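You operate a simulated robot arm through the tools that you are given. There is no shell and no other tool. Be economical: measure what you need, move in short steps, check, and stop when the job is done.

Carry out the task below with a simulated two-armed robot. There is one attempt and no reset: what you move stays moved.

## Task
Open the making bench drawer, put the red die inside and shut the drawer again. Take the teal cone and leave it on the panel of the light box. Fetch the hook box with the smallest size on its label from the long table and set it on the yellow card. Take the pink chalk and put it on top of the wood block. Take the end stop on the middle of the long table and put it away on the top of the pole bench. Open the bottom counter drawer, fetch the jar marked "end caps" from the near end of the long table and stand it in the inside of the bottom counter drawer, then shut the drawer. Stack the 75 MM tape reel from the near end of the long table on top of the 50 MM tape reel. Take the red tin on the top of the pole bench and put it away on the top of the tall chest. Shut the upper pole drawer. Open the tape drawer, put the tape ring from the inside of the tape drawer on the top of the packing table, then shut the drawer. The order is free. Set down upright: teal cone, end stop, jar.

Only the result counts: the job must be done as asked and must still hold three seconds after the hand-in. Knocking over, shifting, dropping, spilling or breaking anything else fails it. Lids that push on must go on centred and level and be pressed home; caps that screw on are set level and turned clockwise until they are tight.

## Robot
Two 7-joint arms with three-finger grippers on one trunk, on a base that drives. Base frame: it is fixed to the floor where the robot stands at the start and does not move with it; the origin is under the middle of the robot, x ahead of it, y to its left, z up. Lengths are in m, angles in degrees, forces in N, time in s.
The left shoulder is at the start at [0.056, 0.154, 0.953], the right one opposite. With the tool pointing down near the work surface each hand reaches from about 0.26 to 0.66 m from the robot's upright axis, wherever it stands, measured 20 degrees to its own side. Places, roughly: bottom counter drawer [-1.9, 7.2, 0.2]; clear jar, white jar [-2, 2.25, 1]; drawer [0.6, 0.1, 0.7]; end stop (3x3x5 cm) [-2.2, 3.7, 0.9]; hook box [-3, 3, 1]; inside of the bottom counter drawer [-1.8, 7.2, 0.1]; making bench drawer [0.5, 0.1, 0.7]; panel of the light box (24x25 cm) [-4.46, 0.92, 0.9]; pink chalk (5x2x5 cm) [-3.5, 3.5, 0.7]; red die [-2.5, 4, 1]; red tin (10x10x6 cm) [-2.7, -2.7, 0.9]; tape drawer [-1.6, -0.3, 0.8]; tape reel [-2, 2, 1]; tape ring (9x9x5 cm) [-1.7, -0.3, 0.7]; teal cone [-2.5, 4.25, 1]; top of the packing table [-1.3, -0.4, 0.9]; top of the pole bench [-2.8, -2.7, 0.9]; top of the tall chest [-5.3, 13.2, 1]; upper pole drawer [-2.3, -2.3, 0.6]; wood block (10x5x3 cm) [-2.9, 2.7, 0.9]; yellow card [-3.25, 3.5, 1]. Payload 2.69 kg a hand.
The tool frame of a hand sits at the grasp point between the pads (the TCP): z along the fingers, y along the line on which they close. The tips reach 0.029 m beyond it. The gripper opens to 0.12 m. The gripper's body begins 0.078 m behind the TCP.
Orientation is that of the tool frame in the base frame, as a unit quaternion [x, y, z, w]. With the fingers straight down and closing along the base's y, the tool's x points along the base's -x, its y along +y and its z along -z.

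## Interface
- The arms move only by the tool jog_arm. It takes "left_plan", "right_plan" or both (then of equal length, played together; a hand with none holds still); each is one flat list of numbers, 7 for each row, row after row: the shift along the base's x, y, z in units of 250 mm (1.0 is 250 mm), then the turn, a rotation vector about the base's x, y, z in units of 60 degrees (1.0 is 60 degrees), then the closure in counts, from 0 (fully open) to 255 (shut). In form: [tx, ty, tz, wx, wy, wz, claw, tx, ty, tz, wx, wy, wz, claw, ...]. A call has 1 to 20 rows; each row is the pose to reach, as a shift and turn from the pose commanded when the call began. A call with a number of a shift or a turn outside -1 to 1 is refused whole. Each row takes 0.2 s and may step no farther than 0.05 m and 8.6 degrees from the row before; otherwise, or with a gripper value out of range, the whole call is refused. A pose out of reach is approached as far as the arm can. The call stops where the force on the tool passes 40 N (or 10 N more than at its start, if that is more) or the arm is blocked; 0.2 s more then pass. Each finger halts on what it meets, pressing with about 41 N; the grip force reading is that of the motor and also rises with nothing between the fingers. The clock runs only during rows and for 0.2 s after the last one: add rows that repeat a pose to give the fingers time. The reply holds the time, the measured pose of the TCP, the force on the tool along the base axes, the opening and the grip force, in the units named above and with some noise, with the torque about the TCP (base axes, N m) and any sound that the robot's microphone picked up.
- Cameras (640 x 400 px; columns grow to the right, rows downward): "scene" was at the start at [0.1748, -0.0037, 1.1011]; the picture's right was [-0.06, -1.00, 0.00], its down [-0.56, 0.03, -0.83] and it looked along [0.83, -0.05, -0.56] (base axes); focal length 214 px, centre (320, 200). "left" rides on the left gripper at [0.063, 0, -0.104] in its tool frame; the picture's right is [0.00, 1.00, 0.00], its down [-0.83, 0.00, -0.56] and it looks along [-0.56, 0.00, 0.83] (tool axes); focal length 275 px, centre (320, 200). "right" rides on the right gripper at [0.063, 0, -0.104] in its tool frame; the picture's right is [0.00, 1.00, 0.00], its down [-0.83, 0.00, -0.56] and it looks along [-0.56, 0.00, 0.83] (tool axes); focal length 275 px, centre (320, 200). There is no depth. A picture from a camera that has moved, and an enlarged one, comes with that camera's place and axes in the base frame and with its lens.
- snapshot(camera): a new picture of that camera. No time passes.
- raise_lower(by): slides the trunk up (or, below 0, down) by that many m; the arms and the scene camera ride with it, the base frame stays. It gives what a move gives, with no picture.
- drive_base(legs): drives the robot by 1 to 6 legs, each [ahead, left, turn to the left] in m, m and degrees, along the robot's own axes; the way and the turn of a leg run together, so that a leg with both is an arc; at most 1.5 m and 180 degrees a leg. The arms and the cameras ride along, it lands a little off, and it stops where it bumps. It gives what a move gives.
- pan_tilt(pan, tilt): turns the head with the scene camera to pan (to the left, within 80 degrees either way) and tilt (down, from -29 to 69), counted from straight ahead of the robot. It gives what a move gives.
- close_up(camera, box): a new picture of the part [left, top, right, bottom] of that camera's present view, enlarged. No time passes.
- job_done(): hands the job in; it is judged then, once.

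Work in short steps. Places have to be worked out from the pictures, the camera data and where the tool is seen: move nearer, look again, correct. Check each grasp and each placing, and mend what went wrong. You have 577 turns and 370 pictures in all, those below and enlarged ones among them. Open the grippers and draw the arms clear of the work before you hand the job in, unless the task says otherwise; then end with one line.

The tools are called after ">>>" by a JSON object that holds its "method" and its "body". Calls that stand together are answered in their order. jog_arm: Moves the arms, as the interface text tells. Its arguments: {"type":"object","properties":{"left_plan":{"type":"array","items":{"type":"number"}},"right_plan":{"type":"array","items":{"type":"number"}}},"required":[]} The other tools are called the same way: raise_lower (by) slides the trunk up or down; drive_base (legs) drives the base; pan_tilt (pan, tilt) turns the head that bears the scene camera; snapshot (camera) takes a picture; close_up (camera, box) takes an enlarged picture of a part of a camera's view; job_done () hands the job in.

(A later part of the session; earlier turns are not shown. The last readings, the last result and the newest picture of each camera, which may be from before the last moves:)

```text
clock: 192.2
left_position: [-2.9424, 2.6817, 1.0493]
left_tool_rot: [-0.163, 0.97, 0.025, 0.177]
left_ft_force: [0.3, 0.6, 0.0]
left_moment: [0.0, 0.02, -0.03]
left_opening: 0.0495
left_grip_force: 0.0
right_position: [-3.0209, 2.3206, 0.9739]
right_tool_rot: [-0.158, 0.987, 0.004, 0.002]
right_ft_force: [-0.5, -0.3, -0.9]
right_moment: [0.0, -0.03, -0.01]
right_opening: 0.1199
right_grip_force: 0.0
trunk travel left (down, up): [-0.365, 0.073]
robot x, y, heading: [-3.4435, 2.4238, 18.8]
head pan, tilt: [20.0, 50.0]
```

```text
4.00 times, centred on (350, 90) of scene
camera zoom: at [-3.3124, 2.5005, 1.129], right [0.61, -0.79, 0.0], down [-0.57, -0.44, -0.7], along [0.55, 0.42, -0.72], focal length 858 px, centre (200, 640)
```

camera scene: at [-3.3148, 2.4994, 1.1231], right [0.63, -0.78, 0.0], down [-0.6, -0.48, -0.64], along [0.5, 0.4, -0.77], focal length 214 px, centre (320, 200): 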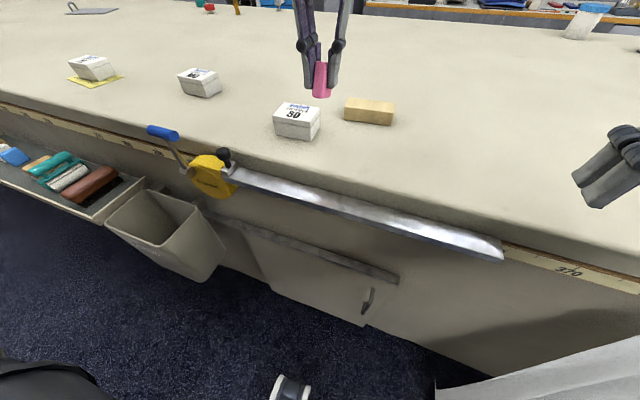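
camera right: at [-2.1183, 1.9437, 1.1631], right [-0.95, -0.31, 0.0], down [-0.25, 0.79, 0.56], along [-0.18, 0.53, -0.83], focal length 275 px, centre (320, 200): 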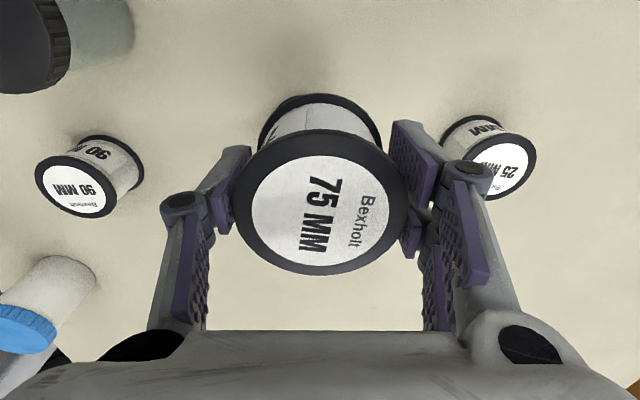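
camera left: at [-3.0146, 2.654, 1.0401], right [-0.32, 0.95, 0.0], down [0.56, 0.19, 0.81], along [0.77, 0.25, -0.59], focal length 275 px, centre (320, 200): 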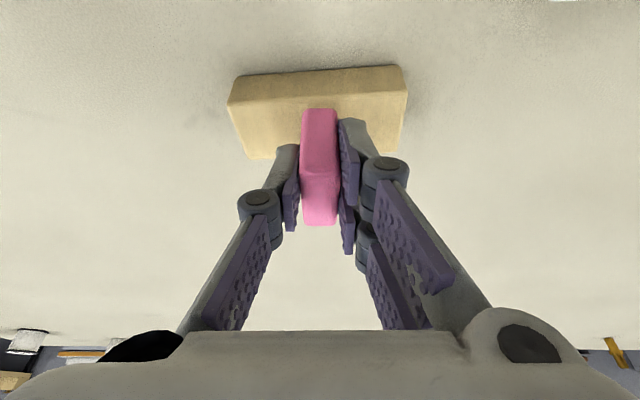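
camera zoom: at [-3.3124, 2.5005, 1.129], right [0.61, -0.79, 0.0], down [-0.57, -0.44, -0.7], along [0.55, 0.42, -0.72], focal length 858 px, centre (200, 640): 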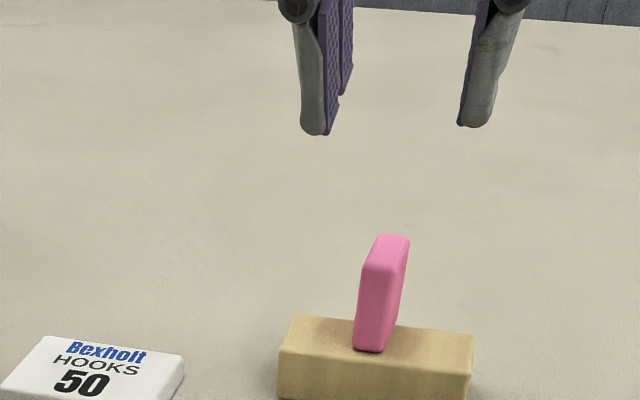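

The chalk stands on the wood block. Now I straighten the left hand and drive round the near end toward the east side of the table for the die and cone.

>>> {"method": "jog_arm", "body": {"left_plan": [-0.15, -0.05, 0, -0.034, 0.106, 0, 100, -0.3, -0.1, 0, -0.069, 0.211, 0, 50, -0.45, -0.15, 0, -0.103, 0.317, 0, 0]}}

>>> {"method": "drive_base", "body": {"legs": [[-0.78, 0, -0.6], [0, -1.4, 0], [0, -0.5, 0], [1.5, 0, 0], [0.6, 0, 0], [0, 0, 180]]}}

>>> {"method": "pan_tilt", "body": {"pan": 0, "tilt": 25}}

>>> {"method": "snapshot", "body": {"camera": "scene"}}

```text
clock: 193.0
left_position: [-3.0546, 2.6445, 1.0517]
left_tool_rot: [-0.167, 0.986, -0.001, 0.005]
left_ft_force: [0.0, -0.1, -0.4]
left_moment: [0.01, -0.03, 0.0]
left_opening: 0.12
left_grip_force: 0.0
right_position: [-3.021, 2.3203, 0.9742]
right_tool_rot: [-0.158, 0.987, 0.004, 0.001]
right_ft_force: [-0.3, -0.3, 0.5]
right_moment: [0.02, -0.06, -0.01]
right_opening: 0.12
right_grip_force: 0.1
trunk travel left (down, up): [-0.365, 0.073]
robot x, y, heading: [-3.4408, 2.4286, 18.9]
head pan, tilt: [20.0, 50.0]
```

```text
clock: 229.0
left_position: [-1.9912, 0.8255, 1.0509]
left_tool_rot: [0.99, 0.143, -0.005, -0.002]
left_ft_force: [-0.1, 0.0, 1.0]
left_moment: [0.01, -0.04, -0.01]
left_opening: 0.1203
left_grip_force: 0.0
right_position: [-2.0092, 1.1497, 0.974]
right_tool_rot: [0.991, 0.135, -0.001, 0.002]
right_ft_force: [-0.5, 0.2, 1.0]
right_moment: [-0.02, -0.02, -0.02]
right_opening: 0.1197
right_grip_force: 0.1
trunk travel left (down, up): [-0.365, 0.073]
robot x, y, heading: [-1.5924, 1.023, -164.1]
head pan, tilt: [20.0, 50.0]
```

```text
clock: 229.9
left_position: [-1.991, 0.8244, 1.0513]
left_tool_rot: [0.99, 0.143, -0.006, -0.002]
left_ft_force: [-0.4, 0.3, 0.3]
left_moment: [-0.01, -0.01, 0.0]
left_opening: 0.1202
left_grip_force: 0.1
right_position: [-2.0081, 1.1491, 0.9738]
right_tool_rot: [0.991, 0.134, -0.002, 0.003]
right_ft_force: [-0.3, 0.0, 0.2]
right_moment: [0.01, -0.02, 0.04]
right_opening: 0.1198
right_grip_force: 0.1
trunk travel left (down, up): [-0.365, 0.073]
robot x, y, heading: [-1.5909, 1.0255, -164.2]
head pan, tilt: [0.0, 25.0]
```

```text
295 pictures are left
camera scene: at [-1.7483, 0.9799, 1.1607], right [-0.28, 0.96, 0.0], down [0.41, 0.12, -0.91], along [-0.87, -0.25, -0.42], focal length 214 px, centre (320, 200)
```

scene: 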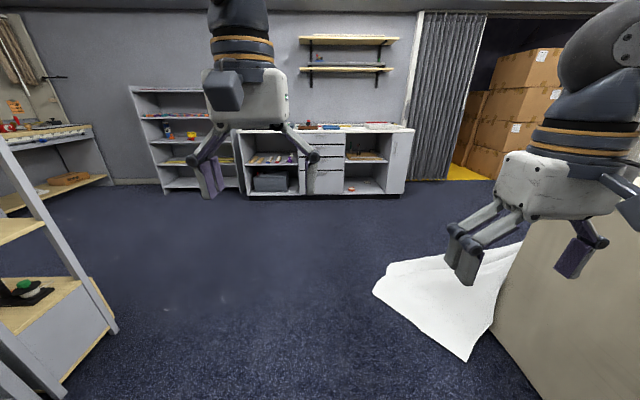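

Now back toward the aisle and slide along the east side, facing the table.

>>> {"method": "drive_base", "body": {"legs": [[0, 0, 2.4], [-0.85, 0, 0], [0, -1.4, 0], [0, -1.4, 0]]}}

>>> {"method": "snapshot", "body": {"camera": "scene"}}

```text
clock: 255.7
left_position: [-2.0927, 3.706, 1.0515]
left_tool_rot: [0.985, 0.173, -0.006, -0.002]
left_ft_force: [0.5, -0.9, -0.4]
left_moment: [0.02, -0.01, -0.04]
left_opening: 0.1202
left_grip_force: 0.1
right_position: [-2.1302, 4.0292, 0.9744]
right_tool_rot: [0.986, 0.164, -0.002, 0.003]
right_ft_force: [0.2, -1.6, -0.4]
right_moment: [0.04, 0.01, 0.03]
right_opening: 0.1199
right_grip_force: 0.1
trunk travel left (down, up): [-0.365, 0.073]
robot x, y, heading: [-1.7064, 3.9246, -160.6]
head pan, tilt: [0.0, 25.0]
```

```text
294 pictures are left
camera scene: at [-1.8604, 3.8759, 1.1607], right [-0.33, 0.94, 0.0], down [0.4, 0.14, -0.91], along [-0.85, -0.3, -0.42], focal length 214 px, centre (320, 200)
```

scene: 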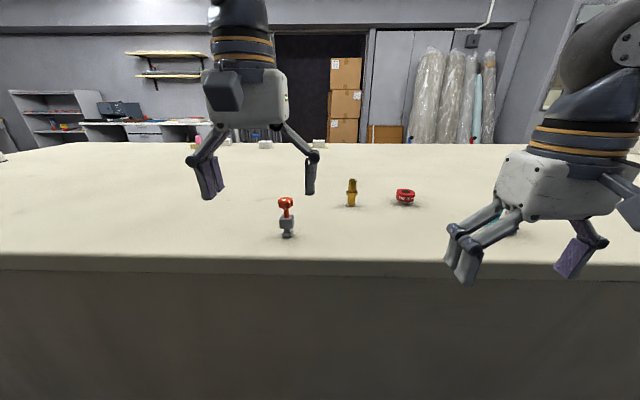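

The table shows a grey/red post near [-2.23, 3.66], a brass piece, a red round die near [-2.5, 3.92], and the teal cone behind my right hand. I zoom in.

>>> {"method": "close_up", "body": {"camera": "scene", "box": [260, 165, 440, 250]}}

```text
3.56 times, centred on (350, 208) of scene
camera zoom: at [-1.8604, 3.8759, 1.1607], right [-0.33, 0.94, 0.0], down [0.4, 0.14, -0.91], along [-0.85, -0.3, -0.42], focal length 763 px, centre (213, 173)
```

zoom: 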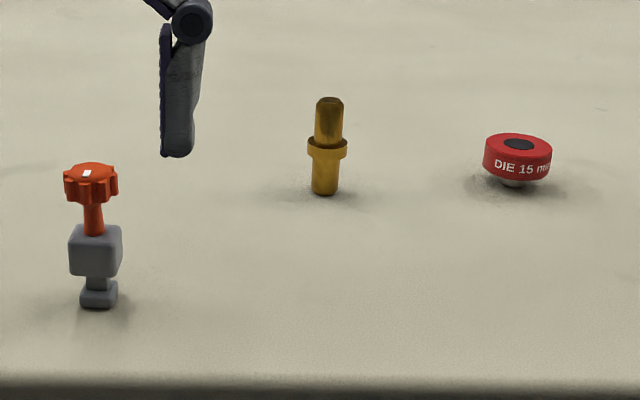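

The grey block with orange knob matches the end stop's place, and "DIE 15 mm" is the red die. Now a look from the right hand camera for the cone.

>>> {"method": "snapshot", "body": {"camera": "right"}}

```text
292 pictures are left
camera right: at [-2.0715, 4.0508, 1.079], right [0.33, -0.94, 0.0], down [-0.78, -0.27, 0.56], along [-0.53, -0.19, -0.83], focal length 275 px, centre (320, 200)
```

right: 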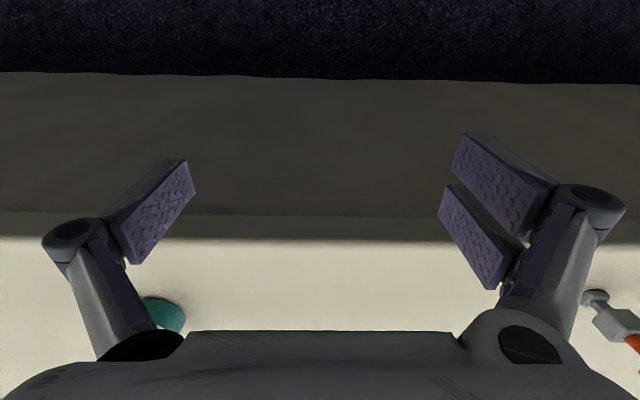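

The cone is near [-2.44, 4.15]. I slide right and closer so the die is on my left hand and the cone on my right.

>>> {"method": "drive_base", "body": {"legs": [[0, -0.36, -1], [0.1, 0, 0]]}}

>>> {"method": "jog_arm", "body": {"right_plan": [-0.05, 0.15, 0, 0, 0, 0, 0, -0.09, 0.3, 0, 0, 0, 0, 0, -0.12, 0.45, 0, 0, 0, 0, 0], "left_plan": [0.05, -0.1, 0, 0, 0, 0, 0, 0.09, -0.2, 0, 0, 0, 0, 0, 0.12, -0.3, 0, 0, 0, 0, 0]}}

>>> {"method": "pan_tilt", "body": {"pan": 0, "tilt": 40}}

>>> {"method": "snapshot", "body": {"camera": "scene"}}

>>> {"method": "snapshot", "body": {"camera": "right"}}

>>> {"method": "snapshot", "body": {"camera": "left"}}

```text
clock: 259.8
left_position: [-2.3091, 4.0201, 1.0515]
left_tool_rot: [0.987, 0.164, -0.004, -0.002]
left_ft_force: [-0.7, 0.0, -0.7]
left_moment: [0.02, -0.05, 0.03]
left_opening: 0.1201
left_grip_force: 0.1
right_position: [-2.3406, 4.3446, 0.9753]
right_tool_rot: [0.988, 0.154, -0.001, 0.003]
right_ft_force: [0.2, 0.5, -0.8]
right_moment: [0.02, -0.01, -0.01]
right_opening: 0.12
right_grip_force: 0.0
trunk travel left (down, up): [-0.365, 0.073]
robot x, y, heading: [-1.921, 4.2345, -161.5]
head pan, tilt: [0.0, 25.0]
```

```text
clock: 260.6
left_position: [-2.2788, 3.9445, 1.0523]
left_tool_rot: [0.986, 0.164, -0.006, 0.0]
left_ft_force: [-0.2, -1.2, -0.6]
left_moment: [0.0, 0.0, 0.0]
left_opening: 0.1198
left_grip_force: 0.1
right_position: [-2.3678, 4.4581, 0.9737]
right_tool_rot: [0.988, 0.155, -0.003, 0.003]
right_ft_force: [0.0, 0.1, -0.4]
right_moment: [-0.01, 0.0, 0.02]
right_opening: 0.12
right_grip_force: 0.0
trunk travel left (down, up): [-0.365, 0.073]
robot x, y, heading: [-1.9163, 4.236, -161.8]
head pan, tilt: [0.0, 25.0]
```

```text
clock: 261.4
left_position: [-2.2785, 3.9447, 1.0519]
left_tool_rot: [0.987, 0.162, -0.006, -0.002]
left_ft_force: [0.7, 0.9, -0.2]
left_moment: [0.01, 0.02, 0.01]
left_opening: 0.1201
left_grip_force: 0.1
right_position: [-2.3682, 4.4567, 0.9741]
right_tool_rot: [0.988, 0.155, -0.003, 0.003]
right_ft_force: [0.5, 0.7, 0.6]
right_moment: [-0.04, 0.01, -0.01]
right_opening: 0.1199
right_grip_force: 0.1
trunk travel left (down, up): [-0.365, 0.073]
robot x, y, heading: [-1.9186, 4.2357, -161.7]
head pan, tilt: [0.0, 40.0]
```

```text
291 pictures are left
camera scene: at [-2.0655, 4.1879, 1.1375], right [-0.31, 0.95, 0.0], down [0.61, 0.2, -0.77], along [-0.73, -0.24, -0.64], focal length 214 px, centre (320, 200)
```

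scene: 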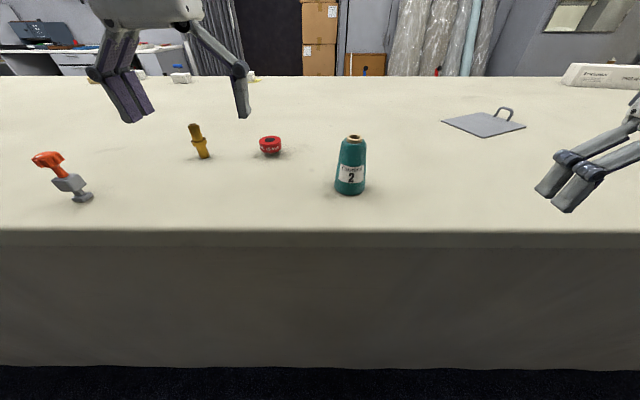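

```text
290 pictures are left
camera right: at [-2.3088, 4.4772, 1.0789], right [0.31, -0.95, 0.0], down [-0.79, -0.25, 0.56], along [-0.53, -0.18, -0.83], focal length 275 px, centre (320, 200)
```

right: 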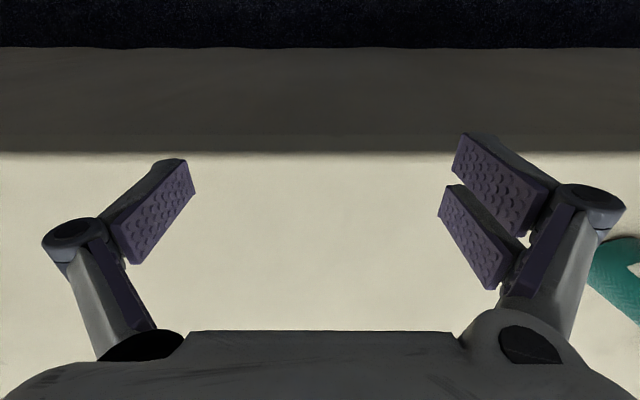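

```text
289 pictures are left
camera left: at [-2.2171, 3.9645, 1.1552], right [0.32, -0.95, 0.0], down [-0.78, -0.27, 0.56], along [-0.54, -0.18, -0.83], focal length 275 px, centre (320, 200)
```

left: 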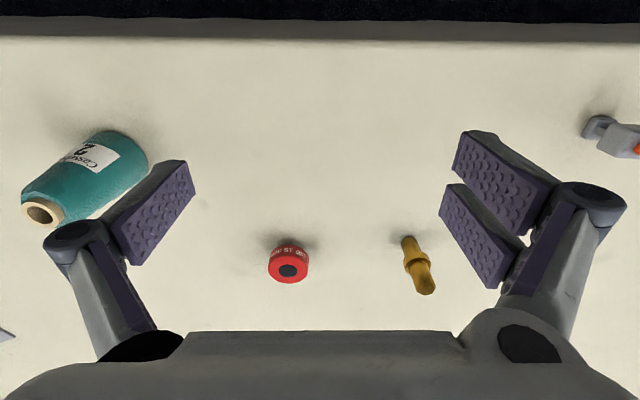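

The cone (a thread cone) is at about [-2.412, 4.137], top ≈0.99; the die is at [-2.506, 3.912], top ≈0.905. I creep 5 cm ahead and take the left hand over the die.

>>> {"method": "drive_base", "body": {"legs": [[0.05, 0, 0]]}}

>>> {"method": "jog_arm", "body": {"left_plan": [-0.18, -0.017, -0.05, 0, 0, 0, 40, -0.36, -0.034, -0.1, 0, 0, 0, 40, -0.54, -0.051, -0.15, 0, 0, 0, 40, -0.72, -0.068, -0.2, 0, 0, 0, 40, -0.72, -0.068, -0.35, 0, 0, 0, 40]}}

>>> {"method": "snapshot", "body": {"camera": "left"}}

```text
clock: 262.3
left_position: [-2.3262, 3.93, 1.0513]
left_tool_rot: [0.986, 0.164, -0.005, -0.002]
left_ft_force: [-0.6, -0.1, -0.7]
left_moment: [0.0, -0.05, 0.0]
left_opening: 0.1199
left_grip_force: 0.0
right_position: [-2.4155, 4.4408, 0.9739]
right_tool_rot: [0.988, 0.155, -0.001, 0.003]
right_ft_force: [-0.5, 0.4, -0.7]
right_moment: [0.05, -0.04, 0.05]
right_opening: 0.1199
right_grip_force: 0.0
trunk travel left (down, up): [-0.365, 0.073]
robot x, y, heading: [-1.9687, 4.2165, -161.9]
head pan, tilt: [0.0, 40.0]
```

```text
clock: 263.5
left_position: [-2.4685, 3.9192, 0.9606]
left_tool_rot: [0.987, 0.163, -0.004, 0.0]
left_ft_force: [-0.1, -0.5, -0.8]
left_moment: [0.01, -0.01, -0.01]
left_opening: 0.1009
left_grip_force: 0.1
left hand out of reach, approached as far as the arm can: row 3, 4, 5
right_position: [-2.4166, 4.4415, 0.9738]
right_tool_rot: [0.988, 0.155, -0.001, 0.003]
right_ft_force: [-0.6, 0.1, -0.5]
right_moment: [0.02, -0.03, -0.01]
right_opening: 0.1201
right_grip_force: 0.1
trunk travel left (down, up): [-0.365, 0.073]
robot x, y, heading: [-1.9646, 4.2187, -161.9]
head pan, tilt: [0.0, 40.0]
```

```text
288 pictures are left
camera left: at [-2.407, 3.9381, 1.0642], right [0.32, -0.95, 0.0], down [-0.78, -0.26, 0.56], along [-0.54, -0.18, -0.83], focal length 275 px, centre (320, 200)
```

left: 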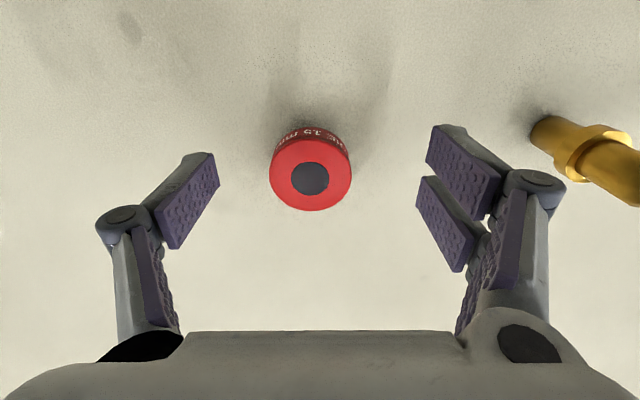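

Reach is at its limit at this height; the die is 2.8 cm farther. I descend and then extend with the fingers straddling it.

>>> {"method": "jog_arm", "body": {"left_plan": [0, 0, -0.1, 0, 0, 0, 40, -0.04, -0.006, -0.16, 0, 0, 0, 40, -0.08, -0.012, -0.19, 0, 0, 0, 40, -0.11, -0.016, -0.195, 0, 0, 0, 40]}}

>>> {"method": "snapshot", "body": {"camera": "left"}}

```text
clock: 264.5
left_position: [-2.4818, 3.9189, 0.9125]
left_tool_rot: [0.987, 0.163, -0.006, -0.002]
left_ft_force: [0.0, 0.0, 0.6]
left_moment: [0.0, -0.01, 0.04]
left_opening: 0.1011
left_grip_force: 0.0
left hand out of reach, approached as far as the arm can: row 3, 4
right_position: [-2.415, 4.4411, 0.9743]
right_tool_rot: [0.988, 0.155, -0.002, 0.004]
right_ft_force: [-0.7, 0.8, 0.9]
right_moment: [-0.03, 0.0, 0.01]
right_opening: 0.12
right_grip_force: 0.2
trunk travel left (down, up): [-0.365, 0.073]
robot x, y, heading: [-1.9627, 4.2196, -161.7]
head pan, tilt: [0.0, 40.0]
```

```text
287 pictures are left
camera left: at [-2.4208, 3.9391, 1.0165], right [0.32, -0.95, 0.0], down [-0.78, -0.26, 0.56], along [-0.54, -0.18, -0.83], focal length 275 px, centre (320, 200)
```

left: 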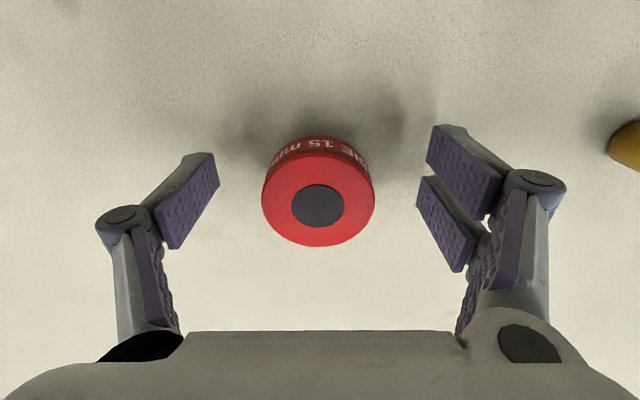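

The die is 12 mm beyond the pads' centre; I drive ahead 1.5 cm and close.

>>> {"method": "drive_base", "body": {"legs": [[0.014, 0, 0]]}}

>>> {"method": "jog_arm", "body": {"left_plan": [0, 0, 0, 0, 0, 0, 255, 0, 0, 0, 0, 0, 0, 255, 0, 0, 0, 0, 0, 0, 255, 0, 0, 0, 0, 0, 0, 255]}}

>>> {"method": "snapshot", "body": {"camera": "left"}}

```text
clock: 265.2
left_position: [-2.4958, 3.9156, 0.9133]
left_tool_rot: [0.987, 0.164, -0.006, -0.001]
left_ft_force: [-0.5, 0.8, -1.1]
left_moment: [0.04, -0.04, 0.02]
left_opening: 0.1015
left_grip_force: 0.1
right_position: [-2.4289, 4.4365, 0.9733]
right_tool_rot: [0.988, 0.154, -0.001, 0.003]
right_ft_force: [-0.2, 0.2, -0.6]
right_moment: [0.0, -0.04, -0.04]
right_opening: 0.12
right_grip_force: 0.0
trunk travel left (down, up): [-0.365, 0.073]
robot x, y, heading: [-1.98, 4.2152, -161.8]
head pan, tilt: [0.0, 40.0]
```

```text
clock: 266.2
left_position: [-2.494, 3.9164, 0.914]
left_tool_rot: [0.987, 0.163, -0.006, -0.001]
left_ft_force: [0.9, -0.3, 3.2]
left_moment: [0.01, -0.05, -0.04]
left_opening: 0.0502
left_grip_force: 41.4
right_position: [-2.428, 4.4373, 0.975]
right_tool_rot: [0.988, 0.154, -0.001, 0.003]
right_ft_force: [0.7, -1.1, 0.5]
right_moment: [-0.01, 0.02, 0.02]
right_opening: 0.1201
right_grip_force: 0.1
trunk travel left (down, up): [-0.365, 0.073]
robot x, y, heading: [-1.9794, 4.2136, -161.7]
head pan, tilt: [0.0, 40.0]
```

```text
286 pictures are left
camera left: at [-2.4338, 3.935, 1.017], right [0.32, -0.95, 0.0], down [-0.78, -0.26, 0.57], along [-0.54, -0.18, -0.82], focal length 275 px, centre (320, 200)
```

left: 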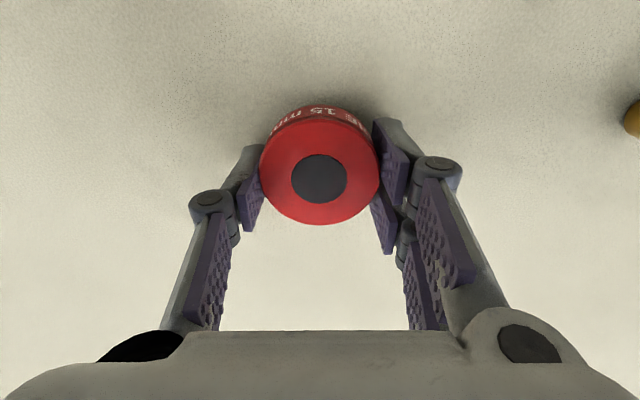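

The die is gripped. I lift it and draw the left hand back to the side, while the right hand rises and moves over the cone.

>>> {"method": "jog_arm", "body": {"left_plan": [0, 0, 0.15, 0, 0, 0, 255, 0.1, 0.03, 0.3, 0, 0, 0, 255, 0.25, 0.05, 0.4, 0, 0, 0, 255, 0.38, 0.0, 0.45, 0, 0, 0, 255, 0.45, -0.16, 0.45, 0, 0, 0, 255, 0.5, -0.32, 0.45, 0, 0, 0, 255, 0.56, -0.48, 0.45, 0, 0, 0, 255], "right_plan": [0.06, 0, 0.15, 0, 0, 0, 0, 0.12, 0, 0.28, 0, 0, 0, 0, 0.12, 0, 0.28, 0, 0, 0, 0, 0.12, 0, 0.28, 0, 0, 0, 0, 0.12, 0, 0.28, 0, 0, 0, 0, 0.12, 0, 0.28, 0, 0, 0, 0, 0.12, 0, 0.28, 0, 0, 0, 0]}}

>>> {"method": "jog_arm", "body": {"right_plan": [0, -0.19, 0, 0, 0, 0, 0, 0, -0.38, 0, 0, 0, 0, 0, -0.01, -0.57, 0, 0, 0, 0, 0, -0.02, -0.76, 0, 0, 0, 0, 0, -0.02, -0.9, 0, 0, 0, 0, 0]}}

>>> {"method": "snapshot", "body": {"camera": "right"}}

>>> {"method": "snapshot", "body": {"camera": "scene"}}

```text
clock: 267.9
left_position: [-2.4053, 3.771, 1.0297]
left_tool_rot: [0.987, 0.163, -0.004, -0.002]
left_ft_force: [0.1, -0.6, -3.7]
left_moment: [0.03, 0.01, 0.0]
left_opening: 0.0505
left_grip_force: 40.7
left hand out of reach, approached as far as the arm can: row 1, 3, 4, 5, 6, 7
right_position: [-2.4065, 4.4235, 1.0293]
right_tool_rot: [0.988, 0.154, -0.001, 0.002]
right_ft_force: [0.3, -0.5, -0.2]
right_moment: [0.0, -0.01, 0.01]
right_opening: 0.12
right_grip_force: 0.0
right hand out of reach, approached as far as the arm can: row 2, 3, 4, 5, 6, 7
trunk travel left (down, up): [-0.365, 0.073]
robot x, y, heading: [-1.9804, 4.2153, -161.6]
head pan, tilt: [0.0, 40.0]
```

```text
clock: 269.1
left_position: [-2.4049, 3.7707, 1.03]
left_tool_rot: [0.986, 0.164, -0.005, -0.002]
left_ft_force: [0.0, -0.5, -4.1]
left_moment: [-0.01, 0.0, 0.03]
left_opening: 0.0503
left_grip_force: 40.2
right_position: [-2.4106, 4.198, 1.0292]
right_tool_rot: [0.988, 0.154, -0.003, 0.003]
right_ft_force: [0.8, -1.1, -0.2]
right_moment: [0.03, 0.02, 0.03]
right_opening: 0.1201
right_grip_force: 0.0
trunk travel left (down, up): [-0.365, 0.073]
robot x, y, heading: [-1.9815, 4.21, -161.9]
head pan, tilt: [0.0, 40.0]
```

```text
285 pictures are left
camera right: at [-2.3507, 4.2172, 1.1339], right [0.31, -0.95, 0.0], down [-0.79, -0.25, 0.56], along [-0.53, -0.18, -0.83], focal length 275 px, centre (320, 200)
```

right: 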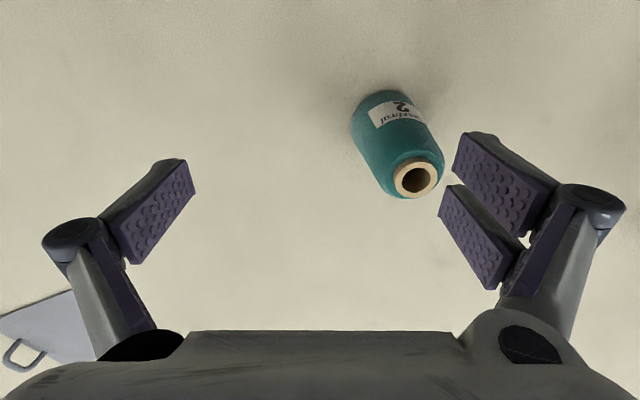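

```text
284 pictures are left
camera scene: at [-2.1259, 4.1675, 1.1373], right [-0.31, 0.95, 0.0], down [0.61, 0.2, -0.77], along [-0.73, -0.24, -0.64], focal length 214 px, centre (320, 200)
```

scene: 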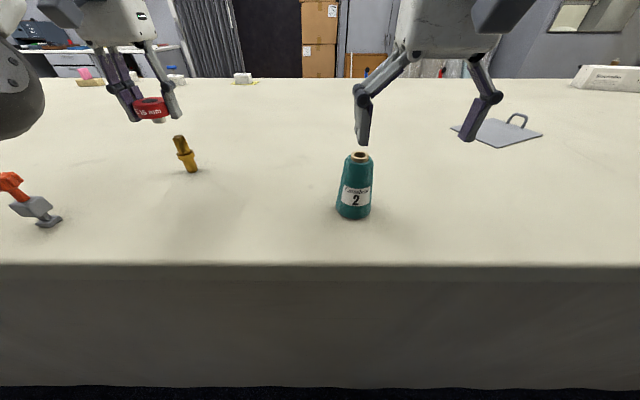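

The cone's top is at [-2.411, 4.135, 0.988]. I centre over it and look before lowering.

>>> {"method": "jog_arm", "body": {"right_plan": [0, -0.13, 0, 0, 0, 0, 0, -0.002, -0.25, 0, 0, 0, 0, 0, -0.002, -0.25, -0.12, 0, 0, 0, 0]}}

>>> {"method": "snapshot", "body": {"camera": "right"}}

```text
clock: 269.9
left_position: [-2.4056, 3.7721, 1.0291]
left_tool_rot: [0.986, 0.164, -0.005, -0.003]
left_ft_force: [0.0, 0.8, -2.6]
left_moment: [-0.01, 0.03, 0.02]
left_opening: 0.0502
left_grip_force: 41.1
right_position: [-2.4102, 4.1366, 0.9989]
right_tool_rot: [0.988, 0.153, -0.003, 0.003]
right_ft_force: [-1.0, 0.0, 0.8]
right_moment: [0.0, 0.02, 0.0]
right_opening: 0.1202
right_grip_force: 0.0
trunk travel left (down, up): [-0.365, 0.073]
robot x, y, heading: [-1.9792, 4.2161, -161.7]
head pan, tilt: [0.0, 40.0]
```

```text
283 pictures are left
camera right: at [-2.352, 4.1571, 1.1031], right [0.31, -0.95, 0.0], down [-0.79, -0.25, 0.56], along [-0.53, -0.18, -0.83], focal length 275 px, centre (320, 200)
```

right: 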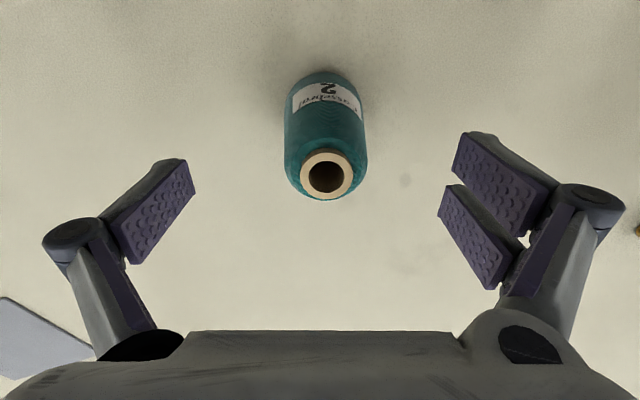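

Centred. Descend 6 cm, close, and lift slightly.

>>> {"method": "jog_arm", "body": {"right_plan": [0, -0.01, -0.12, 0, 0, 0, 0, 0, -0.012, -0.26, 0, 0, 0, 0, 0, -0.012, -0.26, 0, 0, 0, 255, 0, -0.012, -0.26, 0, 0, 0, 255, 0, -0.012, -0.26, 0, 0, 0, 255, 0, -0.012, -0.26, 0, 0, 0, 255]}}

>>> {"method": "jog_arm", "body": {"right_plan": [0, 0, 0.1, 0, 0, 0, 255, 0.05, 0.01, 0.25, 0, 0, 0, 255, 0.15, 0.04, 0.38, 0, 0, 0, 255, 0.3, 0.09, 0.42, 0, 0, 0, 255]}}

>>> {"method": "snapshot", "body": {"camera": "right"}}

```text
clock: 271.2
left_position: [-2.405, 3.7714, 1.0307]
left_tool_rot: [0.987, 0.163, -0.006, -0.002]
left_ft_force: [0.3, 0.3, -2.5]
left_moment: [0.01, 0.01, -0.02]
left_opening: 0.0507
left_grip_force: 41.0
right_position: [-2.4115, 4.1317, 0.9334]
right_tool_rot: [0.988, 0.153, -0.002, 0.003]
right_ft_force: [-3.0, 1.5, 10.2]
right_moment: [0.15, 0.2, -0.03]
right_opening: 0.055
right_grip_force: 41.5
trunk travel left (down, up): [-0.365, 0.073]
robot x, y, heading: [-1.9822, 4.2092, -161.6]
head pan, tilt: [0.0, 40.0]
```

```text
clock: 272.2
left_position: [-2.4051, 3.7714, 1.0298]
left_tool_rot: [0.987, 0.163, -0.006, -0.002]
left_ft_force: [1.1, -1.0, -3.7]
left_moment: [0.0, 0.03, 0.0]
left_opening: 0.0505
left_grip_force: 40.9
right_position: [-2.3381, 4.1566, 1.0386]
right_tool_rot: [0.988, 0.155, -0.002, 0.002]
right_ft_force: [0.1, -0.2, -1.4]
right_moment: [-0.01, 0.0, -0.03]
right_opening: 0.0548
right_grip_force: 40.4
trunk travel left (down, up): [-0.365, 0.073]
robot x, y, heading: [-1.9791, 4.2154, -161.8]
head pan, tilt: [0.0, 40.0]
```

```text
282 pictures are left
camera right: at [-2.2787, 4.1769, 1.1425], right [0.31, -0.95, 0.0], down [-0.79, -0.25, 0.56], along [-0.53, -0.18, -0.83], focal length 275 px, centre (320, 200)
```

right: 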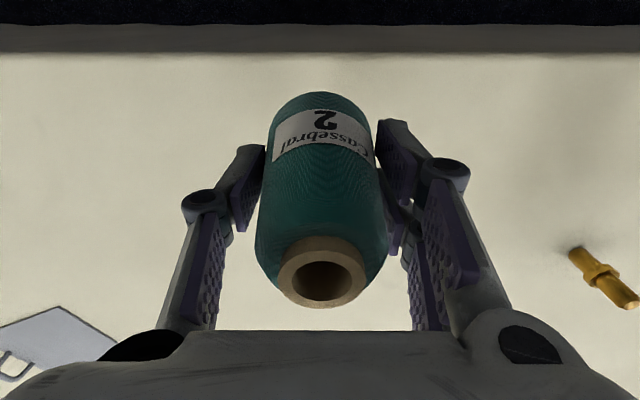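

Both the die (left) and the cone (right) are held. I draw the left hand in and drive back, along the aisle and over to the light box.

>>> {"method": "jog_arm", "body": {"left_plan": [0.15, 0.05, 0.02, 0, 0, 0, 255, 0.3, 0.1, 0.04, 0, 0, 0, 255, 0.45, 0.15, 0.04, 0, 0, 0, 255]}}

>>> {"method": "drive_base", "body": {"legs": [[-0.3, 0, 0], [0, 1.5, 0], [0, 1.45, 0]]}}

>>> {"method": "snapshot", "body": {"camera": "scene"}}

```text
clock: 273.1
left_position: [-2.3942, 3.7713, 1.0522]
left_tool_rot: [0.987, 0.163, -0.005, -0.002]
left_ft_force: [0.5, 0.6, -3.1]
left_moment: [0.05, 0.04, 0.0]
left_opening: 0.0507
left_grip_force: 40.8
left hand out of reach, approached as far as the arm can: row 1, 2, 3
right_position: [-2.3385, 4.1553, 1.0363]
right_tool_rot: [0.988, 0.154, -0.002, 0.003]
right_ft_force: [-0.1, -0.4, -1.7]
right_moment: [0.0, 0.04, 0.0]
right_opening: 0.0553
right_grip_force: 41.1
trunk travel left (down, up): [-0.365, 0.073]
robot x, y, heading: [-1.9805, 4.214, -161.9]
head pan, tilt: [0.0, 40.0]
```

```text
clock: 297.3
left_position: [-1.1982, 1.0535, 1.0514]
left_tool_rot: [0.988, 0.157, -0.006, -0.001]
left_ft_force: [-0.3, 0.2, -2.8]
left_moment: [-0.04, 0.03, -0.01]
left_opening: 0.0503
left_grip_force: 40.9
right_position: [-1.1387, 1.4368, 1.0381]
right_tool_rot: [0.989, 0.147, -0.001, 0.003]
right_ft_force: [0.6, -0.1, -1.4]
right_moment: [-0.01, 0.01, 0.02]
right_opening: 0.0544
right_grip_force: 41.1
trunk travel left (down, up): [-0.365, 0.073]
robot x, y, heading: [-0.775, 1.4938, -162.4]
head pan, tilt: [0.0, 40.0]
```

```text
281 pictures are left
camera scene: at [-0.9252, 1.4449, 1.1374], right [-0.3, 0.95, 0.0], down [0.61, 0.19, -0.77], along [-0.73, -0.23, -0.64], focal length 214 px, centre (320, 200)
```

scene: 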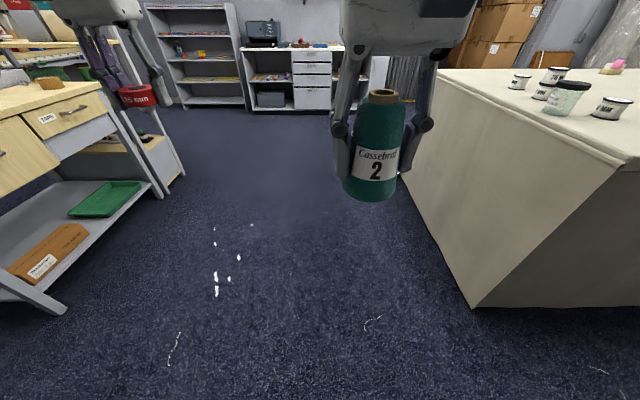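

Clear so far. I shift to u≈1.4 and drive west past the table end and sheet to the light box.

>>> {"method": "drive_base", "body": {"legs": [[0, 0.27, 0.8], [1.5, 0, 0], [1.3, 0, 0]]}}

>>> {"method": "pan_tilt", "body": {"pan": -15, "tilt": 20}}

>>> {"method": "snapshot", "body": {"camera": "scene"}}

```text
clock: 313.2
left_position: [-3.7485, -0.1516, 1.0521]
left_tool_rot: [0.984, 0.18, -0.006, -0.002]
left_ft_force: [0.7, -0.4, -2.5]
left_moment: [0.03, 0.02, -0.02]
left_opening: 0.0501
left_grip_force: 40.8
right_position: [-3.7057, 0.2325, 1.0378]
right_tool_rot: [0.986, 0.17, -0.001, 0.003]
right_ft_force: [-0.8, -0.9, -1.5]
right_moment: [-0.01, 0.01, -0.01]
right_opening: 0.0541
right_grip_force: 41.2
trunk travel left (down, up): [-0.365, 0.073]
robot x, y, heading: [-3.3498, 0.301, -160.1]
head pan, tilt: [0.0, 40.0]
```

```text
clock: 314.0
left_position: [-3.7481, -0.1525, 1.0526]
left_tool_rot: [0.984, 0.179, -0.005, -0.002]
left_ft_force: [0.4, -0.3, -1.8]
left_moment: [0.0, -0.01, -0.02]
left_opening: 0.0501
left_grip_force: 41.1
right_position: [-3.704, 0.2314, 1.0365]
right_tool_rot: [0.986, 0.169, -0.002, 0.003]
right_ft_force: [-0.8, -0.7, -1.5]
right_moment: [-0.01, 0.01, 0.01]
right_opening: 0.0543
right_grip_force: 41.2
trunk travel left (down, up): [-0.365, 0.073]
robot x, y, heading: [-3.3449, 0.2988, -160.0]
head pan, tilt: [-15.0, 20.0]
```

```text
280 pictures are left
camera scene: at [-3.5053, 0.2713, 1.1687], right [-0.09, 1.0, 0.0], down [0.34, 0.03, -0.94], along [-0.94, -0.08, -0.34], focal length 214 px, centre (320, 200)
```

scene: 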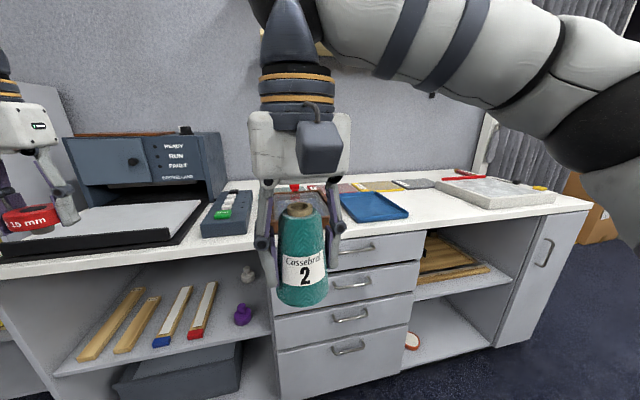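

The light box with its white panel is at right, near [-4.4, 0.9]. I slide right and approach.

>>> {"method": "drive_base", "body": {"legs": [[0, -0.6, -1.6], [0.2, 0, 0], [0, -0.15, 0]]}}

>>> {"method": "pan_tilt", "body": {"pan": -10, "tilt": 40}}

>>> {"method": "snapshot", "body": {"camera": "scene"}}

>>> {"method": "snapshot", "body": {"camera": "right"}}

```text
clock: 321.7
left_position: [-4.1977, 0.4993, 1.0511]
left_tool_rot: [0.986, 0.169, -0.005, -0.002]
left_ft_force: [0.2, -0.1, -2.5]
left_moment: [0.01, 0.01, -0.02]
left_opening: 0.0502
left_grip_force: 41.4
right_position: [-4.1471, 0.8835, 1.0373]
right_tool_rot: [0.987, 0.161, -0.002, 0.003]
right_ft_force: [0.0, -0.3, -2.1]
right_moment: [0.0, 0.0, -0.02]
right_opening: 0.0542
right_grip_force: 41.1
trunk travel left (down, up): [-0.365, 0.073]
robot x, y, heading: [-3.7891, 0.9474, -160.7]
head pan, tilt: [-15.0, 20.0]
```

```text
clock: 322.6
left_position: [-4.1989, 0.4984, 1.0511]
left_tool_rot: [0.986, 0.169, -0.005, -0.002]
left_ft_force: [0.2, 0.2, -2.9]
left_moment: [-0.03, 0.02, -0.01]
left_opening: 0.0501
left_grip_force: 41.2
right_position: [-4.1479, 0.882, 1.0376]
right_tool_rot: [0.987, 0.16, -0.002, 0.002]
right_ft_force: [0.1, -0.2, -2.3]
right_moment: [0.01, -0.04, -0.05]
right_opening: 0.0542
right_grip_force: 40.7
trunk travel left (down, up): [-0.365, 0.073]
robot x, y, heading: [-3.7925, 0.9438, -160.9]
head pan, tilt: [-10.0, 40.0]
```

```text
279 pictures are left
camera scene: at [-3.9386, 0.9115, 1.1374], right [-0.16, 0.99, 0.0], down [0.63, 0.1, -0.77], along [-0.76, -0.12, -0.64], focal length 214 px, centre (320, 200)
```

scene: 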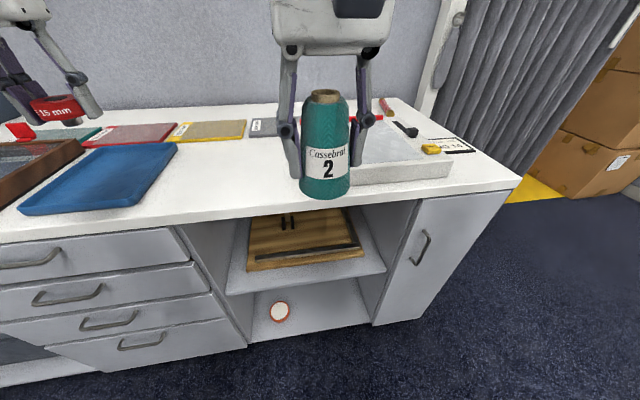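

```text
278 pictures are left
camera right: at [-4.0887, 0.9038, 1.1421], right [0.32, -0.95, 0.0], down [-0.79, -0.26, 0.56], along [-0.53, -0.18, -0.83], focal length 275 px, centre (320, 200)
```

right: 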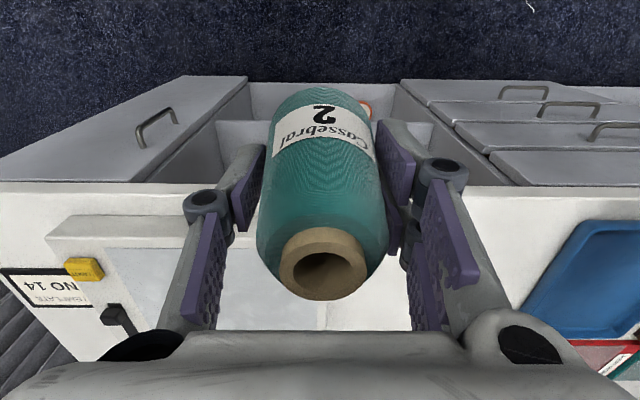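

The light box is ahead-right. I drive 6 cm nearer and carry the cone over the panel, lowering partway.

>>> {"method": "drive_base", "body": {"legs": [[0.06, 0, 0]]}}

>>> {"method": "jog_arm", "body": {"right_plan": [-0.16, 0.06, 0, 0, 0, 0, 255, -0.32, 0.12, 0, 0, 0, 0, 255, -0.48, 0.17, -0.02, 0, 0, 0, 255, -0.64, 0.23, -0.05, 0, 0, 0, 255, -0.79, 0.29, -0.1, 0, 0, 0, 255]}}

>>> {"method": "snapshot", "body": {"camera": "scene"}}

>>> {"method": "snapshot", "body": {"camera": "right"}}

```text
clock: 323.5
left_position: [-4.2559, 0.4781, 1.051]
left_tool_rot: [0.986, 0.169, -0.005, -0.002]
left_ft_force: [-0.2, 0.0, -3.7]
left_moment: [0.06, 0.02, 0.04]
left_opening: 0.0502
left_grip_force: 41.5
right_position: [-4.2057, 0.8618, 1.037]
right_tool_rot: [0.987, 0.16, -0.001, 0.002]
right_ft_force: [0.0, -0.3, -0.8]
right_moment: [0.01, -0.01, -0.02]
right_opening: 0.0544
right_grip_force: 40.7
trunk travel left (down, up): [-0.365, 0.073]
robot x, y, heading: [-3.8446, 0.9238, -161.2]
head pan, tilt: [-10.0, 40.0]
```

```text
clock: 324.7
left_position: [-4.2556, 0.4793, 1.0511]
left_tool_rot: [0.986, 0.169, -0.005, -0.001]
left_ft_force: [-0.8, 0.4, -3.4]
left_moment: [0.0, 0.0, 0.03]
left_opening: 0.0502
left_grip_force: 40.4
right_position: [-4.4021, 0.9356, 1.011]
right_tool_rot: [0.987, 0.161, -0.001, 0.002]
right_ft_force: [0.4, -0.2, -1.1]
right_moment: [-0.01, -0.02, 0.01]
right_opening: 0.0543
right_grip_force: 40.7
trunk travel left (down, up): [-0.365, 0.073]
robot x, y, heading: [-3.8459, 0.9282, -160.9]
head pan, tilt: [-10.0, 40.0]
```

```text
277 pictures are left
camera scene: at [-3.996, 0.8919, 1.1373], right [-0.16, 0.99, 0.0], down [0.64, 0.1, -0.77], along [-0.76, -0.12, -0.64], focal length 214 px, centre (320, 200)
```

scene: 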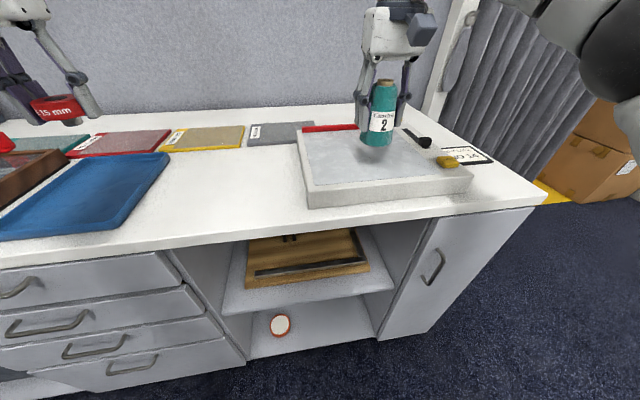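

```text
276 pictures are left
camera right: at [-4.3429, 0.9565, 1.1161], right [0.32, -0.95, 0.0], down [-0.79, -0.26, 0.56], along [-0.53, -0.18, -0.83], focal length 275 px, centre (320, 200)
```

right: 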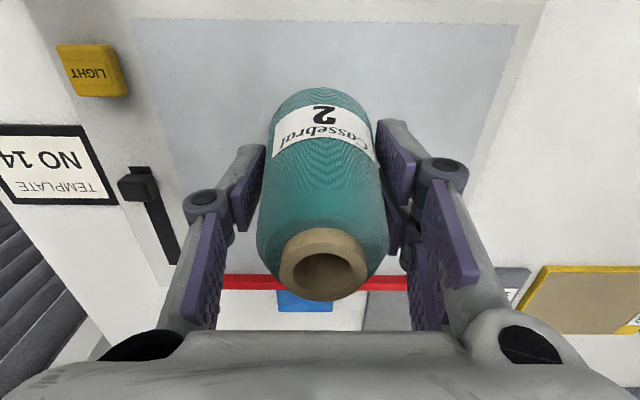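

The cone is well over the panel. I lower until it touches.

>>> {"method": "jog_arm", "body": {"right_plan": [0, 0, -0.06, 0, 0, 0, 255, 0, 0, -0.1, 0, 0, 0, 255, 0, 0, -0.13, 0, 0, 0, 255, 0, 0, -0.16, 0, 0, 0, 255, 0, 0, -0.185, 0, 0, 0, 255, 0, 0, -0.21, 0, 0, 0, 255, 0, 0, -0.235, 0, 0, 0, 255, 0, 0, -0.26, 0, 0, 0, 255, 0, 0, -0.285, 0, 0, 0, 255]}}

```text
clock: 326.4
left_position: [-4.2537, 0.479, 1.0531]
left_tool_rot: [0.986, 0.17, -0.005, -0.002]
left_ft_force: [0.6, -0.5, -3.4]
left_moment: [-0.01, 0.0, -0.01]
left_opening: 0.0502
left_grip_force: 40.9
right_position: [-4.4015, 0.9359, 0.9604]
right_tool_rot: [0.987, 0.16, -0.01, 0.006]
right_ft_force: [2.4, 3.3, 21.1]
right_moment: [0.5, -0.65, 0.05]
right_opening: 0.0542
right_grip_force: 41.2
trunk travel left (down, up): [-0.365, 0.073]
robot x, y, heading: [-3.8429, 0.9249, -161.1]
head pan, tilt: [-10.0, 40.0]
stopped in row 8 (right hand): the force on the tool passed its limit at 46 N (the readings are from after the stop); the commanded pose is now the measured one
```

Contact at TCP 0.960. I ease up 2 mm, open, and rise.

>>> {"method": "jog_arm", "body": {"right_plan": [0, 0, 0.008, 0, 0, 0, 255, 0, 0, 0.008, 0, 0, 0, 130, 0, 0, 0.008, 0, 0, 0, 80, 0, 0, 0.008, 0, 0, 0, 40, 0, 0, 0.15, 0, 0, 0, 10, 0, 0, 0.3, 0, 0, 0, 0, 0.03, 0, 0.36, 0, 0, 0, 0]}}

>>> {"method": "snapshot", "body": {"camera": "scene"}}

```text
clock: 328.0
left_position: [-4.255, 0.4793, 1.0513]
left_tool_rot: [0.986, 0.169, -0.005, -0.002]
left_ft_force: [0.6, 0.1, -3.4]
left_moment: [0.02, 0.0, 0.03]
left_opening: 0.0499
left_grip_force: 40.9
right_position: [-4.3933, 0.9362, 1.048]
right_tool_rot: [0.987, 0.16, -0.006, 0.005]
right_ft_force: [-0.7, 0.0, 0.4]
right_moment: [-0.02, -0.01, 0.05]
right_opening: 0.12
right_grip_force: 0.0
trunk travel left (down, up): [-0.365, 0.073]
robot x, y, heading: [-3.8454, 0.9252, -161.1]
head pan, tilt: [-10.0, 40.0]
```

```text
275 pictures are left
camera scene: at [-3.9954, 0.892, 1.1374], right [-0.16, 0.99, 0.0], down [0.63, 0.1, -0.77], along [-0.76, -0.12, -0.64], focal length 214 px, centre (320, 200)
```

scene: 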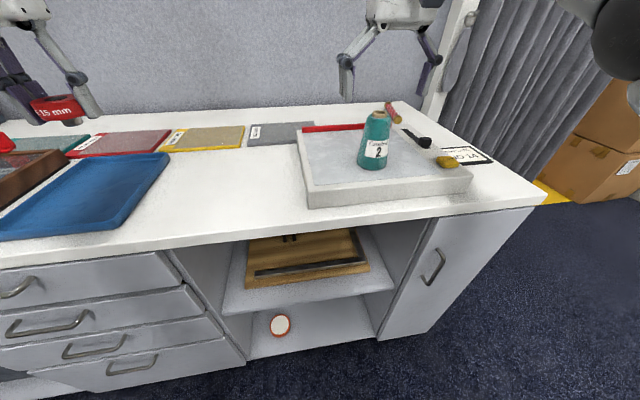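

The cone stands on the panel. Now the die: I drive back out, east along u≈1.35, and turn to face the making bench.

>>> {"method": "drive_base", "body": {"legs": [[-0.3, 0, -0.5], [0, 0.8, 0], [-1.5, 0, 0], [-0.4, 0, 0], [0, 0, 180], [0.8, 0, 0]]}}

>>> {"method": "pan_tilt", "body": {"pan": -30, "tilt": 25}}

>>> {"method": "snapshot", "body": {"camera": "scene"}}

```text
clock: 356.4
left_position: [-0.2958, 1.4821, 1.0528]
left_tool_rot: [-0.135, 0.991, -0.002, 0.005]
left_ft_force: [0.7, -0.5, -2.7]
left_moment: [-0.01, 0.0, -0.01]
left_opening: 0.0503
left_grip_force: 41.3
right_position: [-0.1889, 1.0167, 1.0477]
right_tool_rot: [-0.126, 0.992, 0.005, 0.008]
right_ft_force: [-0.5, 0.0, -0.5]
right_moment: [0.0, 0.0, 0.0]
right_opening: 0.1198
right_grip_force: 0.1
trunk travel left (down, up): [-0.365, 0.073]
robot x, y, heading: [-0.7344, 1.0681, 15.1]
head pan, tilt: [-10.0, 40.0]
```

```text
clock: 357.2
left_position: [-0.2971, 1.4822, 1.0521]
left_tool_rot: [-0.136, 0.991, -0.002, 0.005]
left_ft_force: [0.8, -0.4, -3.3]
left_moment: [0.02, 0.05, 0.01]
left_opening: 0.05
left_grip_force: 41.0
right_position: [-0.1902, 1.0168, 1.0463]
right_tool_rot: [-0.126, 0.992, 0.004, 0.007]
right_ft_force: [-0.2, 0.9, 0.1]
right_moment: [0.0, 0.03, 0.03]
right_opening: 0.12
right_grip_force: 0.0
trunk travel left (down, up): [-0.365, 0.073]
robot x, y, heading: [-0.7363, 1.0634, 15.0]
head pan, tilt: [-30.0, 25.0]
```

```text
274 pictures are left
camera scene: at [-0.5794, 1.0598, 1.1607], right [-0.26, -0.97, 0.0], down [-0.41, 0.11, -0.91], along [0.88, -0.23, -0.42], focal length 214 px, centre (320, 200)
```

scene: 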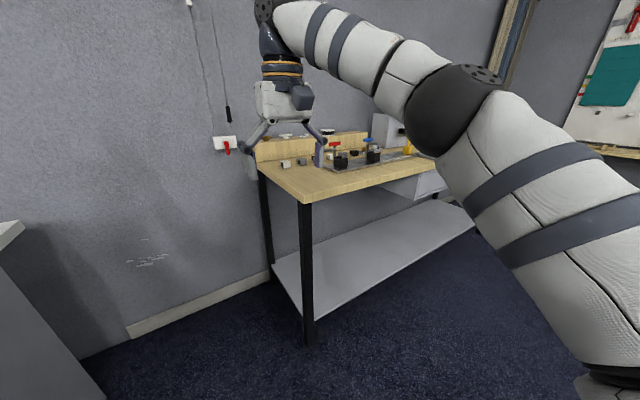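

The bench's left end is ahead. I straighten and slide right until the drawer handle is to my front-right.

>>> {"method": "drive_base", "body": {"legs": [[0, 0, 3.2], [0, -1.13, 0]]}}

>>> {"method": "pan_tilt", "body": {"pan": -10, "tilt": 38}}

>>> {"method": "snapshot", "body": {"camera": "scene"}}

```text
clock: 366.5
left_position: [0.029, 0.4372, 1.0521]
left_tool_rot: [-0.157, 0.988, -0.002, 0.004]
left_ft_force: [0.0, 0.4, -2.9]
left_moment: [0.04, 0.02, 0.01]
left_opening: 0.0501
left_grip_force: 41.2
right_position: [0.155, -0.0246, 1.0466]
right_tool_rot: [-0.148, 0.989, 0.004, 0.008]
right_ft_force: [0.9, -0.3, 0.3]
right_moment: [-0.03, -0.01, 0.02]
right_opening: 0.1198
right_grip_force: 0.1
trunk travel left (down, up): [-0.365, 0.073]
robot x, y, heading: [-0.3906, -0.0003, 17.7]
head pan, tilt: [-30.0, 25.0]
```

```text
clock: 367.4
left_position: [0.0284, 0.4356, 1.0504]
left_tool_rot: [-0.157, 0.988, -0.002, 0.004]
left_ft_force: [0.6, -0.9, -3.6]
left_moment: [0.02, 0.0, 0.04]
left_opening: 0.0502
left_grip_force: 40.6
right_position: [0.1559, -0.0229, 1.0478]
right_tool_rot: [-0.148, 0.989, 0.005, 0.007]
right_ft_force: [-0.8, 1.3, -0.1]
right_moment: [0.03, -0.01, 0.01]
right_opening: 0.1198
right_grip_force: 0.1
trunk travel left (down, up): [-0.365, 0.073]
robot x, y, heading: [-0.3936, -0.0031, 17.7]
head pan, tilt: [-10.0, 38.0]
```

```text
273 pictures are left
camera scene: at [-0.2399, 0.0333, 1.1404], right [0.13, -0.99, 0.0], down [-0.61, -0.08, -0.79], along [0.78, 0.1, -0.62], focal length 214 px, centre (320, 200)
```

scene: 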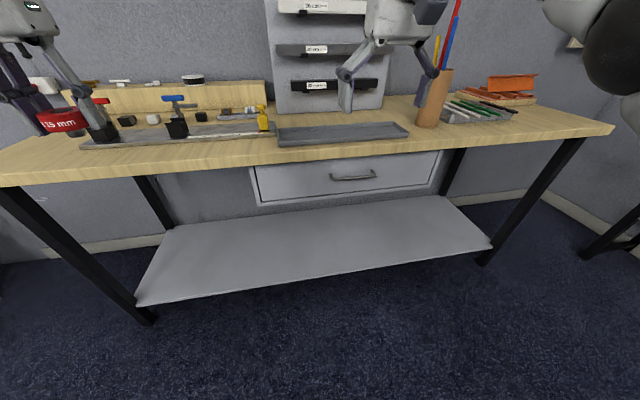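

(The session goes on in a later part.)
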